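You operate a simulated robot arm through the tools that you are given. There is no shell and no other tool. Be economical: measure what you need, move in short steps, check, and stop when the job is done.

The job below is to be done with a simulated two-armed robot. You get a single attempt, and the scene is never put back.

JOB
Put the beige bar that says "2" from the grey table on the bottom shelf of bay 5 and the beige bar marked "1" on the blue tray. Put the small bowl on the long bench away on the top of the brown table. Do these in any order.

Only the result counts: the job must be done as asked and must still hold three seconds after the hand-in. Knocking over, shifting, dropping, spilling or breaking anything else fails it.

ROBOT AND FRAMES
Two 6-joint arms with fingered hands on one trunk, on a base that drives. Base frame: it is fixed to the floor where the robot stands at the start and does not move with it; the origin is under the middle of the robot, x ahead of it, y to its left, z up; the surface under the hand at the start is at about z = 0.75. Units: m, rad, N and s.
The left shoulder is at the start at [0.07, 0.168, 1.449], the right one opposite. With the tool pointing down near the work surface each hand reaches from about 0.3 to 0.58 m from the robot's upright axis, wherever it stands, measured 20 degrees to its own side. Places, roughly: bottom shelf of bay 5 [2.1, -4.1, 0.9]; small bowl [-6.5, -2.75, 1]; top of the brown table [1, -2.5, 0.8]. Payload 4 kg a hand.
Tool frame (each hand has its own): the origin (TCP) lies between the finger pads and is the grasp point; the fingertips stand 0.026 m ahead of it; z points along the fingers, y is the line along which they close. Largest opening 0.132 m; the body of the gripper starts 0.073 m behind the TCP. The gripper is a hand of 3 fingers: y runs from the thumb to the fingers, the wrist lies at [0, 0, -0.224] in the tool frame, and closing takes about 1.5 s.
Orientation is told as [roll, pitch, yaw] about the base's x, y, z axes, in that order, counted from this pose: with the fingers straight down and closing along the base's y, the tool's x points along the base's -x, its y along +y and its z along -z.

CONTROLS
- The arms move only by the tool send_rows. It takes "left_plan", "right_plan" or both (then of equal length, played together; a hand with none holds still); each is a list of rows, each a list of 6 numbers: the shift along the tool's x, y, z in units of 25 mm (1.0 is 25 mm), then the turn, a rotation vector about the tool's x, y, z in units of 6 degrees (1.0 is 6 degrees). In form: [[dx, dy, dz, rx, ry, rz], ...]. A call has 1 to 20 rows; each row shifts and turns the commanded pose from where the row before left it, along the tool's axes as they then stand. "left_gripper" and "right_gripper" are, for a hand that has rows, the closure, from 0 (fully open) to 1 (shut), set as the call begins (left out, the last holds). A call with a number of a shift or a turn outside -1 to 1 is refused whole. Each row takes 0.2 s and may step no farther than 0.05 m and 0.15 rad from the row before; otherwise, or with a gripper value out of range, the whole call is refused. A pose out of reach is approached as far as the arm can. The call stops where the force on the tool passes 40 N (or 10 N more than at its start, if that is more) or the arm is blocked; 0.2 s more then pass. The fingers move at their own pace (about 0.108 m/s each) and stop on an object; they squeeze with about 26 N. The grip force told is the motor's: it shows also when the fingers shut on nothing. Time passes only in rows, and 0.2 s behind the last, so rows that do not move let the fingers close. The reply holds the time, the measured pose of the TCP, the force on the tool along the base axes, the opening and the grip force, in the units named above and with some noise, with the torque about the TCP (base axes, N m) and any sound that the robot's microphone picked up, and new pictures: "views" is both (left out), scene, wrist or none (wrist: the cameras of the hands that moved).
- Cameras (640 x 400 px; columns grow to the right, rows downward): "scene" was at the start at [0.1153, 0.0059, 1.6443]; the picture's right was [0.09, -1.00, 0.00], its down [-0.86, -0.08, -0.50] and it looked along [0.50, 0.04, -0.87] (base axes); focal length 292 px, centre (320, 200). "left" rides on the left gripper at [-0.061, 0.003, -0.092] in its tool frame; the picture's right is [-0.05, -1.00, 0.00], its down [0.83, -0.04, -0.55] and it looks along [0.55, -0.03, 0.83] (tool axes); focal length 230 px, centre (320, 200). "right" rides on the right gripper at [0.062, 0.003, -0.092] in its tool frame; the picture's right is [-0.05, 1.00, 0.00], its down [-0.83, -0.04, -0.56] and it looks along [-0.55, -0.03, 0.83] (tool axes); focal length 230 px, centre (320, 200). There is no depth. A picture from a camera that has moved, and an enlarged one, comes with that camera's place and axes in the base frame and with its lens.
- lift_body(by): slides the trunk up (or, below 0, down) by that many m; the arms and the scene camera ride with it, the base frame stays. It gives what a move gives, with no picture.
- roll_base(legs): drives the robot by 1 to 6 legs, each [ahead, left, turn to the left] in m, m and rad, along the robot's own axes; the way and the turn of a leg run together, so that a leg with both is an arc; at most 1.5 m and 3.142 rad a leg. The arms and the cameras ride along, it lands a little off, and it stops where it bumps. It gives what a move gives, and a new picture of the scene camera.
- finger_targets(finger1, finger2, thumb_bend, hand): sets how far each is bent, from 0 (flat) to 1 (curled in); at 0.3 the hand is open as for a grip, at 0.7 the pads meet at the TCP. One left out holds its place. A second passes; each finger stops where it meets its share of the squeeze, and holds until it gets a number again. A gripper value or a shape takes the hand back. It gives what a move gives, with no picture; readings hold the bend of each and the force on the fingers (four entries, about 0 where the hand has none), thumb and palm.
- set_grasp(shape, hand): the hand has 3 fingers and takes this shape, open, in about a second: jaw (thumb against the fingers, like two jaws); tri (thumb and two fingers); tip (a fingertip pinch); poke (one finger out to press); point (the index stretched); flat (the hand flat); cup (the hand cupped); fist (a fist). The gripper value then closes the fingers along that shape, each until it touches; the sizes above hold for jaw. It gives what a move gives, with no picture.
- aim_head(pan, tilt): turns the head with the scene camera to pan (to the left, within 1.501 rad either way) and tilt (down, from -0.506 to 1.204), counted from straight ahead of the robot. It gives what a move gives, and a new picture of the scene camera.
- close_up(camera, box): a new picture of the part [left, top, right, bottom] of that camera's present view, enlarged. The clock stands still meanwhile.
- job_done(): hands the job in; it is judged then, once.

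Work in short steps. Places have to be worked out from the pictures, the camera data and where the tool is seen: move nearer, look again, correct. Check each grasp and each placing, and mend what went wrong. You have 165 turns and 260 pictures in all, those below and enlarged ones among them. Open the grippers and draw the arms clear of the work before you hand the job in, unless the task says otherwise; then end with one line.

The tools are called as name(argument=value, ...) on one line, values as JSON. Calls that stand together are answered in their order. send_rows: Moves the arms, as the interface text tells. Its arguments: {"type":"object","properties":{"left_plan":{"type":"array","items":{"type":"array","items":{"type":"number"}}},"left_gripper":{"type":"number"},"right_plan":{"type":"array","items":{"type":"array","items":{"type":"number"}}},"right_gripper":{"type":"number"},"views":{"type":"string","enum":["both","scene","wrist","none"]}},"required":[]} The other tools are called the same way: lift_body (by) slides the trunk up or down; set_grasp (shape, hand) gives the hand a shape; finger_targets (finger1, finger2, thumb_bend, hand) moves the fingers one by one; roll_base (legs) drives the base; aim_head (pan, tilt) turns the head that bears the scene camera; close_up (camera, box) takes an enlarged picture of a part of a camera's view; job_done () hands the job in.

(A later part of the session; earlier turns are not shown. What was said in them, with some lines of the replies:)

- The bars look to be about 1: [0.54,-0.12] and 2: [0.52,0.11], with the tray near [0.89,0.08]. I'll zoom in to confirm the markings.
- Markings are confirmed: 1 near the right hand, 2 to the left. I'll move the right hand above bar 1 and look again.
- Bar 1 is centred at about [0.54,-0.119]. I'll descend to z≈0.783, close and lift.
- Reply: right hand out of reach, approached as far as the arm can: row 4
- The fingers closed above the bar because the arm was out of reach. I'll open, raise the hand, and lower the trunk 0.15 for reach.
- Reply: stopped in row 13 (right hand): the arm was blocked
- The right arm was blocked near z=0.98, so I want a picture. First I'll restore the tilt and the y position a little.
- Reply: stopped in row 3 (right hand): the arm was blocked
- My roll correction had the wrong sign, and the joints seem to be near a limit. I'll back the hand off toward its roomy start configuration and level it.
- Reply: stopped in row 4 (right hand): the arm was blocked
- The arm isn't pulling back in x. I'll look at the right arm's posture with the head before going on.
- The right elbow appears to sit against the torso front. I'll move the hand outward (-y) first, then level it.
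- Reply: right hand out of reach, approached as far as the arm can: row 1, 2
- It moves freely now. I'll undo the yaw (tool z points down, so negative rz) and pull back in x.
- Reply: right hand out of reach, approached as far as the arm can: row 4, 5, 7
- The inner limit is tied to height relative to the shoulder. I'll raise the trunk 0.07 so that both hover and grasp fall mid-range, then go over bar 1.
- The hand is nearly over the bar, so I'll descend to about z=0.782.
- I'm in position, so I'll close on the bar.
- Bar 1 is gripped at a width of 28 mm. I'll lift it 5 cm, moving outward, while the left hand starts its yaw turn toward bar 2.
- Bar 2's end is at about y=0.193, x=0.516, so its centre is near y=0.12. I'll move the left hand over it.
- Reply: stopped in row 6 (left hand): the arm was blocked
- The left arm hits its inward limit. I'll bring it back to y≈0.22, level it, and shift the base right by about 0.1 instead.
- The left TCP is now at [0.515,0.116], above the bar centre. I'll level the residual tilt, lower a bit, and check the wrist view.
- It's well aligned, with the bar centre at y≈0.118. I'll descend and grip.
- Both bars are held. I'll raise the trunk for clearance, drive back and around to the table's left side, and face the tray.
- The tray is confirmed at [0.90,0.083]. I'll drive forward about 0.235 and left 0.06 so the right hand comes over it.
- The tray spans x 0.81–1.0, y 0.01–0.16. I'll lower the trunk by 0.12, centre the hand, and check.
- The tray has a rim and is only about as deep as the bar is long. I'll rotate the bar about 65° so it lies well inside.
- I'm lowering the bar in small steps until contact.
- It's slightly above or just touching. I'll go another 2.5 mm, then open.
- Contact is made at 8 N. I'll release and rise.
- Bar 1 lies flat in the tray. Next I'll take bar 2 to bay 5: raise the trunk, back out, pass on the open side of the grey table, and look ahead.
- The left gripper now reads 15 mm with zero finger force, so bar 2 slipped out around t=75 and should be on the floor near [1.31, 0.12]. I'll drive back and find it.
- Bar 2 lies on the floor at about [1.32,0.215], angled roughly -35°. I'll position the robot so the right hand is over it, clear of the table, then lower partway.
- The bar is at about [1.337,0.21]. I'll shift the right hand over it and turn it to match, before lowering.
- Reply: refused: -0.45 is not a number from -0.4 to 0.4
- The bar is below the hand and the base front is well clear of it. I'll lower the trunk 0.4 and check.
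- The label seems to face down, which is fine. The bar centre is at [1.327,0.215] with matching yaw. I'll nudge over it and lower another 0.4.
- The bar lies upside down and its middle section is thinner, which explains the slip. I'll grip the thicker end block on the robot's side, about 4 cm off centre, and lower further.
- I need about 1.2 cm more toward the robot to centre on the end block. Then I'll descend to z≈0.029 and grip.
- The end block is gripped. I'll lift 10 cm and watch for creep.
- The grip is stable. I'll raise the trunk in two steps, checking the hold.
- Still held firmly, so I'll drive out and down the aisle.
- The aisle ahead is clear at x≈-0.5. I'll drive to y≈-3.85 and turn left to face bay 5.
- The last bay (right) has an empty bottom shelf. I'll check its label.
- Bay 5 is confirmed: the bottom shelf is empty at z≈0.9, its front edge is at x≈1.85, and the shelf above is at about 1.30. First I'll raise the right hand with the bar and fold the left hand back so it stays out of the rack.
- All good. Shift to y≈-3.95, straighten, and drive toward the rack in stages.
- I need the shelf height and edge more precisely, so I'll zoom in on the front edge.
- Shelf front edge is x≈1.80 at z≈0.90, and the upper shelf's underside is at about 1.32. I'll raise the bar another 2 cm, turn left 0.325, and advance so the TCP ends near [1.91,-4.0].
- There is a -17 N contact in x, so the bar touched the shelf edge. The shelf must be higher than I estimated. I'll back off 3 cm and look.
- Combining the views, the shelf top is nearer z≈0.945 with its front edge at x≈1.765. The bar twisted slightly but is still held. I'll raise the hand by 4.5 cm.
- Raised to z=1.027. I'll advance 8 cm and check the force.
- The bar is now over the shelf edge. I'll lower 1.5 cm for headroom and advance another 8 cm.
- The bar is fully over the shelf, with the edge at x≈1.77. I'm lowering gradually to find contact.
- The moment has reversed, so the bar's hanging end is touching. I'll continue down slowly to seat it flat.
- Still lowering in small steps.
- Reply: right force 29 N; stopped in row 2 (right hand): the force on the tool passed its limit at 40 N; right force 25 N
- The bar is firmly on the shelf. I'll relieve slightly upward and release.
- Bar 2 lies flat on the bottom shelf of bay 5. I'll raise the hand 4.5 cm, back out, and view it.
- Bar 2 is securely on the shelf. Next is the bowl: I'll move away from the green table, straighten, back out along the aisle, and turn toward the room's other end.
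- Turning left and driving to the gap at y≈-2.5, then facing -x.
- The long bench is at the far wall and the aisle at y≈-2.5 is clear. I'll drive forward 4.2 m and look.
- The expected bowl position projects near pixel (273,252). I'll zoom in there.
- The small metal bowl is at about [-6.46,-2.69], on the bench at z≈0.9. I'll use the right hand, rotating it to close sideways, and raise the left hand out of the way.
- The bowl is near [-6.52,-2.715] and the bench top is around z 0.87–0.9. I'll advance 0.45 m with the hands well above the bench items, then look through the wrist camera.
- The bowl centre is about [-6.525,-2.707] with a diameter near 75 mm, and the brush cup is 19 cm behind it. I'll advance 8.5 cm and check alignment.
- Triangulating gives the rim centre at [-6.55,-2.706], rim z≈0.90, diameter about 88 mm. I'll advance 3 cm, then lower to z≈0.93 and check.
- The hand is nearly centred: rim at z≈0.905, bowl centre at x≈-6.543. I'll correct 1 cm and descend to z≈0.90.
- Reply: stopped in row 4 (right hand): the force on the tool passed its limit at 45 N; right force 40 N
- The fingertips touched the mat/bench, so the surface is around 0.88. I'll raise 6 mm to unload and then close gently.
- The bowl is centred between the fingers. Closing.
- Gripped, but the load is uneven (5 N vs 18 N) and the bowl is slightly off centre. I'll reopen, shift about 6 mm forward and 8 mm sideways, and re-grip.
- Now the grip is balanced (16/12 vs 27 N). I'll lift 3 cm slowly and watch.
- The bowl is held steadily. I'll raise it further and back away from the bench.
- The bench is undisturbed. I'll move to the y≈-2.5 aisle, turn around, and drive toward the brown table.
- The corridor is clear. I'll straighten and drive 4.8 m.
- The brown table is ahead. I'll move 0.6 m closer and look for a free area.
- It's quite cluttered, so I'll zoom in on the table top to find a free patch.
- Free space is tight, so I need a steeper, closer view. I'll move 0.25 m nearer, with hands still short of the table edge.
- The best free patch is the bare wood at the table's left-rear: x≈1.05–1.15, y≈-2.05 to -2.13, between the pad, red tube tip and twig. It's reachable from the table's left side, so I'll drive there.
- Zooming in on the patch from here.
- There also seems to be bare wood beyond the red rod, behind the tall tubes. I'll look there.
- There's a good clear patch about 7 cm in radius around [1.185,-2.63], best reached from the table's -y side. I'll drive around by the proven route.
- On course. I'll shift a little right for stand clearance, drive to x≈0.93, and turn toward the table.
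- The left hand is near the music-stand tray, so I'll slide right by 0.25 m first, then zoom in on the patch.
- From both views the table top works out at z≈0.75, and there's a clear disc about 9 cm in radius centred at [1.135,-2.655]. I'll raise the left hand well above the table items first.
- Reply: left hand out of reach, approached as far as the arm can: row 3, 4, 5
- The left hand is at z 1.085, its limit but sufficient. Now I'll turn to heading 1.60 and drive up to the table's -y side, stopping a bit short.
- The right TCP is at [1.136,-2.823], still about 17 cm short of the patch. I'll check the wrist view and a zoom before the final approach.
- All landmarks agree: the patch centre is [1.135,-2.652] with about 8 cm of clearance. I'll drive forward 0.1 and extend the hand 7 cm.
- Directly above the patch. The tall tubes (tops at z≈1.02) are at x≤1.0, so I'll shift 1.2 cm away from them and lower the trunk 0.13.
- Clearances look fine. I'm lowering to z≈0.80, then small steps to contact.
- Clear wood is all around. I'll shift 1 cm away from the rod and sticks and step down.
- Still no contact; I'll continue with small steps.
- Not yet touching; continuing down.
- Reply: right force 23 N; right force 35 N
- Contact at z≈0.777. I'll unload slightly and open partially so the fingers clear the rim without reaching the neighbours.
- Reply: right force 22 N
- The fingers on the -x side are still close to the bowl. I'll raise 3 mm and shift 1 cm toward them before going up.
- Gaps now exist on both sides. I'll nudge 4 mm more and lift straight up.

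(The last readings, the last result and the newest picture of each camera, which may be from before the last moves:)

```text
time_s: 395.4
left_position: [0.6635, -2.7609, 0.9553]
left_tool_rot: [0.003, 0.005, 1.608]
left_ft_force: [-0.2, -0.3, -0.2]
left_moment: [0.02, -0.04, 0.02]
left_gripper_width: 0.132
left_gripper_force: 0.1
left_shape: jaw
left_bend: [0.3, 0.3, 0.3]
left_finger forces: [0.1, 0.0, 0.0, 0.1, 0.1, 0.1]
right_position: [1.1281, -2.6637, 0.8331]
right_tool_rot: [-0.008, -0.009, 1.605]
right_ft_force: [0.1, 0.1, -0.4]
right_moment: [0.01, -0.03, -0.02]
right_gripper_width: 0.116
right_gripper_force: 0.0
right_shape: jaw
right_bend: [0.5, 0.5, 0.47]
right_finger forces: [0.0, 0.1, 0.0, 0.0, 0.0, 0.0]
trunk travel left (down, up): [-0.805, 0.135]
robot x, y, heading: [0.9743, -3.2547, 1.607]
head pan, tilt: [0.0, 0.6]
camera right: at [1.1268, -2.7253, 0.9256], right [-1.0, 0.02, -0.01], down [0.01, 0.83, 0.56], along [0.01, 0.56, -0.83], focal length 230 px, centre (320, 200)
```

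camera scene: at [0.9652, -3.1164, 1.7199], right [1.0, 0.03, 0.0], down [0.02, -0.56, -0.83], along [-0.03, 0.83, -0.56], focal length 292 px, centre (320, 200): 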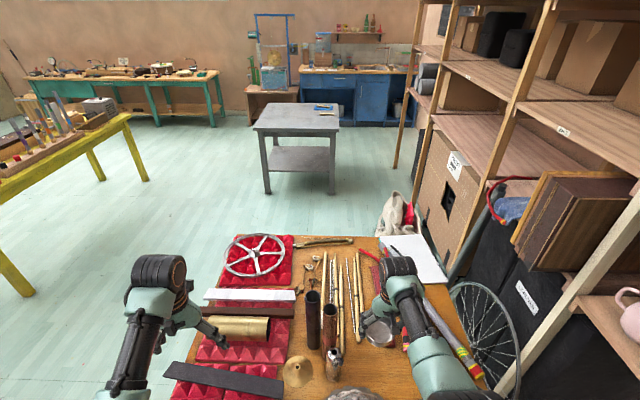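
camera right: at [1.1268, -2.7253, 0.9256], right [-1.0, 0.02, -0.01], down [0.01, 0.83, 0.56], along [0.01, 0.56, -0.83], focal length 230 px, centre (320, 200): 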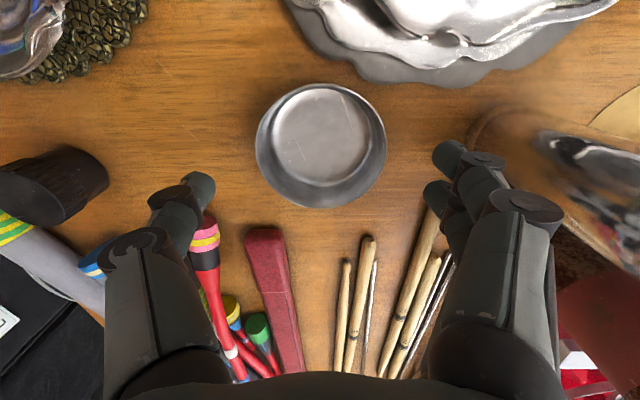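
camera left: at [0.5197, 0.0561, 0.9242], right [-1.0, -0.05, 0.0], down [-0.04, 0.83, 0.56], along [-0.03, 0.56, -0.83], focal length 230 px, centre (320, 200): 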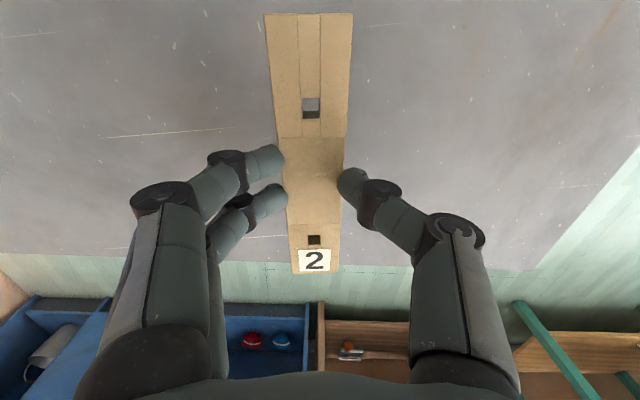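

The bowl stands cleanly on the brown table. I'll raise the trunk and retreat along the same path I came in.

lift_body(by=0.13)

roll_base(legs=[[-0.1, 0, 0], [-0.5, -0.165, 0]])

close_up(camera="scene", box=[230, 150, 470, 300])

```text
time_s: 397.0
left_position: [0.662, -2.7604, 1.085]
left_tool_rot: [0.004, 0.004, 1.609]
left_ft_force: [-0.2, 0.3, -0.8]
left_moment: [-0.01, 0.02, 0.0]
left_gripper_width: 0.1318
left_gripper_force: 0.1
left_shape: jaw
left_bend: [0.3, 0.3, 0.3]
left_finger forces: [0.0, 0.1, 0.1, 0.0, 0.1, 0.0]
right_position: [1.1273, -2.6633, 0.9629]
right_tool_rot: [-0.007, -0.009, 1.607]
right_ft_force: [-0.5, -0.2, -0.1]
right_moment: [0.0, 0.0, 0.0]
right_gripper_width: 0.1161
right_gripper_force: 0.1
right_shape: jaw
right_bend: [0.5, 0.5, 0.47]
right_finger forces: [0.1, 0.1, 0.0, 0.1, 0.0, 0.1]
trunk travel left (down, up): [-0.935, 0.005]
robot x, y, heading: [0.9721, -3.2516, 1.604]
head pan, tilt: [0.0, 0.6]
```

```text
time_s: 400.9
left_position: [0.8455, -3.3618, 1.0844]
left_tool_rot: [0.003, 0.006, 1.593]
left_ft_force: [-0.1, -0.4, -0.4]
left_moment: [0.0, -0.03, 0.0]
left_gripper_width: 0.1317
left_gripper_force: 0.1
left_shape: jaw
left_bend: [0.3, 0.3, 0.3]
left_finger forces: [0.0, 0.0, 0.1, 0.0, 0.0, 0.0]
right_position: [1.3142, -3.2704, 0.9642]
right_tool_rot: [-0.008, -0.008, 1.594]
right_ft_force: [0.5, 0.3, 0.7]
right_moment: [-0.03, 0.0, 0.02]
right_gripper_width: 0.1161
right_gripper_force: 0.1
right_shape: jaw
right_bend: [0.5, 0.5, 0.47]
right_finger forces: [0.0, 0.1, 0.0, 0.0, 0.1, 0.0]
trunk travel left (down, up): [-0.935, 0.005]
robot x, y, heading: [1.1462, -3.8615, 1.592]
head pan, tilt: [0.0, 0.6]
camera scene: at [1.1449, -3.7191, 1.7195], right [1.0, 0.02, 0.0], down [0.01, -0.57, -0.82], along [-0.02, 0.82, -0.57], focal length 292 px, centre (320, 200)
```

scene: 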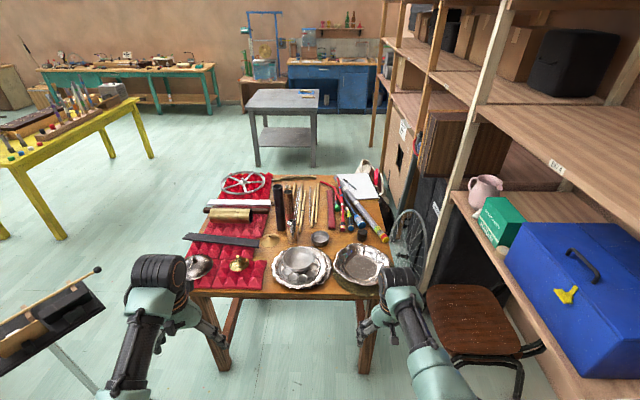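

```text
2.67 times, centred on (350, 225) of scene
camera zoom: at [1.1449, -3.7191, 1.7195], right [1.0, 0.02, 0.0], down [0.01, -0.57, -0.82], along [-0.02, 0.82, -0.57], focal length 779 px, centre (240, 133)
```

zoom: 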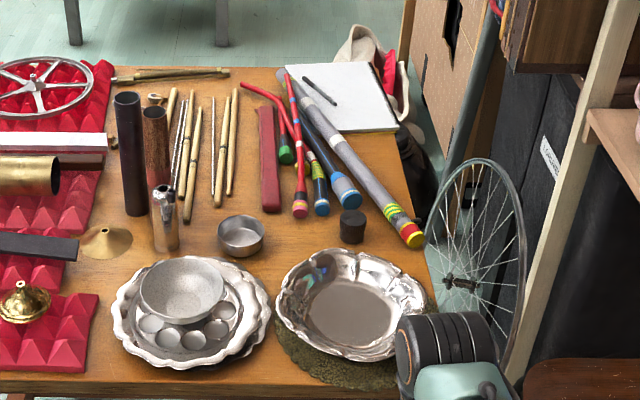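

The bowl stands upright on the brown table with everything else undisturbed. I'll fully open the right gripper and verify bar 2 on the bay 5 shelf.

send_rows(right_plan=[[0, 0, 0, 0, 0, 0], [0, 0, 0, 0, 0, 0], [0, 0, 0, 0, 0, 0]], right_gripper=0, views="none")

aim_head(pan=-1.5, tilt=0.7)

aim_head(pan=0.05, tilt=0.3)

close_up(camera="scene", box=[230, 130, 390, 230])

```text
time_s: 401.7
left_position: [0.8479, -3.3637, 1.0859]
left_tool_rot: [0.003, 0.003, 1.594]
left_ft_force: [-0.1, 0.1, 0.1]
left_moment: [-0.03, -0.02, 0.01]
left_gripper_width: 0.1318
left_gripper_force: 0.1
left_shape: jaw
left_bend: [0.3, 0.3, 0.3]
left_finger forces: [0.0, 0.0, 0.1, 0.0, 0.0, 0.1]
right_position: [1.3146, -3.2723, 0.9644]
right_tool_rot: [-0.008, -0.01, 1.593]
right_ft_force: [0.3, -1.0, -1.4]
right_moment: [-0.03, -0.01, -0.01]
right_gripper_width: 0.1319
right_gripper_force: 0.0
right_shape: jaw
right_bend: [0.3, 0.3, 0.3]
right_finger forces: [0.0, 0.1, 0.0, 0.0, 0.0, 0.0]
trunk travel left (down, up): [-0.935, 0.005]
robot x, y, heading: [1.1479, -3.8646, 1.59]
head pan, tilt: [0.0, 0.6]
```

```text
time_s: 403.3
left_position: [0.8471, -3.3626, 1.0843]
left_tool_rot: [0.003, 0.003, 1.592]
left_ft_force: [0.2, -0.9, 0.9]
left_moment: [0.0, 0.02, -0.03]
left_gripper_width: 0.1318
left_gripper_force: 0.2
left_shape: jaw
left_bend: [0.3, 0.3, 0.3]
left_finger forces: [0.0, 0.0, 0.0, 0.0, 0.0, 0.0]
right_position: [1.3139, -3.2714, 0.9629]
right_tool_rot: [-0.006, -0.01, 1.594]
right_ft_force: [-0.3, -0.1, -0.1]
right_moment: [0.0, 0.01, -0.01]
right_gripper_width: 0.1319
right_gripper_force: 0.0
right_shape: jaw
right_bend: [0.3, 0.3, 0.3]
right_finger forces: [0.0, 0.0, 0.0, 0.0, 0.0, 0.1]
trunk travel left (down, up): [-0.935, 0.005]
robot x, y, heading: [1.1498, -3.8603, 1.589]
head pan, tilt: [-1.499, 0.7]
camera scene: at [1.2319, -3.8016, 1.7111], right [0.09, -1.0, 0.0], down [-0.64, -0.06, -0.77], along [0.76, 0.07, -0.64], focal length 292 px, centre (320, 200)
```

scene: 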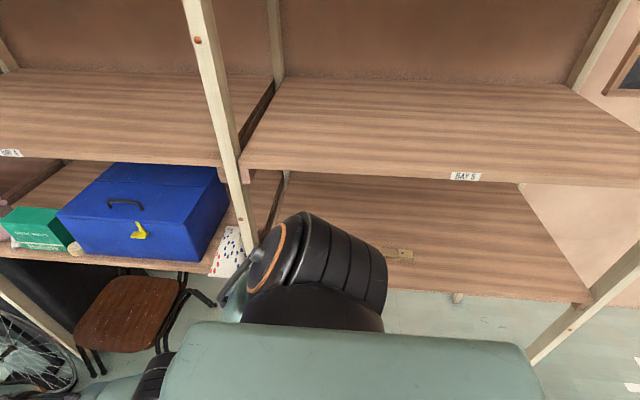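

```text
time_s: 404.9
left_position: [0.8476, -3.3626, 1.0844]
left_tool_rot: [0.003, 0.003, 1.594]
left_ft_force: [0.3, -0.5, -0.3]
left_moment: [0.0, -0.06, 0.01]
left_gripper_width: 0.1322
left_gripper_force: 0.0
left_shape: jaw
left_bend: [0.3, 0.3, 0.3]
left_finger forces: [0.0, 0.0, 0.1, 0.0, 0.0, 0.0]
right_position: [1.3148, -3.2722, 0.9637]
right_tool_rot: [-0.007, -0.009, 1.593]
right_ft_force: [-0.4, -0.4, 0.3]
right_moment: [0.0, -0.01, 0.01]
right_gripper_width: 0.1319
right_gripper_force: 0.1
right_shape: jaw
right_bend: [0.3, 0.3, 0.3]
right_finger forces: [0.1, 0.0, 0.0, 0.1, 0.0, 0.0]
trunk travel left (down, up): [-0.935, 0.005]
robot x, y, heading: [1.1497, -3.8593, 1.593]
head pan, tilt: [0.051, 0.3]
camera scene: at [1.1409, -3.7163, 1.7472], right [1.0, 0.07, 0.0], down [0.02, -0.3, -0.96], along [-0.07, 0.95, -0.3], focal length 292 px, centre (320, 200)
```

scene: 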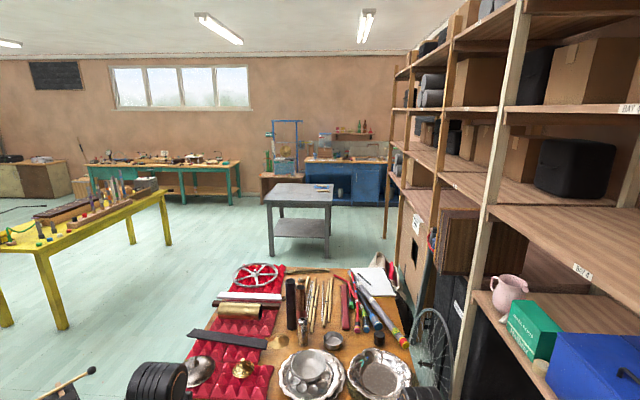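

```text
4.00 times, centred on (310, 180) of scene
camera zoom: at [1.1409, -3.7163, 1.7472], right [1.0, 0.07, 0.0], down [0.02, -0.3, -0.96], along [-0.07, 0.95, -0.3], focal length 1169 px, centre (360, 280)
```

zoom: 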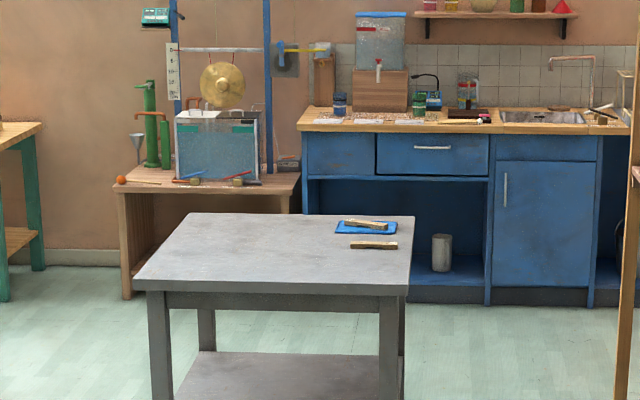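

All three items are in place: bar 1 on the tray, bar 2 on bay 5's bottom shelf, and the bowl on the brown table. The grippers are open and the arms are clear, so I'm handing in.

job_done()

```text
The job is handed in.
```

The job is handed in: bar "1" is on the blue tray, bar "2" is on the bottom shelf of bay 5, and the small bowl is on the brown table. I dropped bar "2" on the floor once on the way and picked it up again; it went on the shelf with its label side down.
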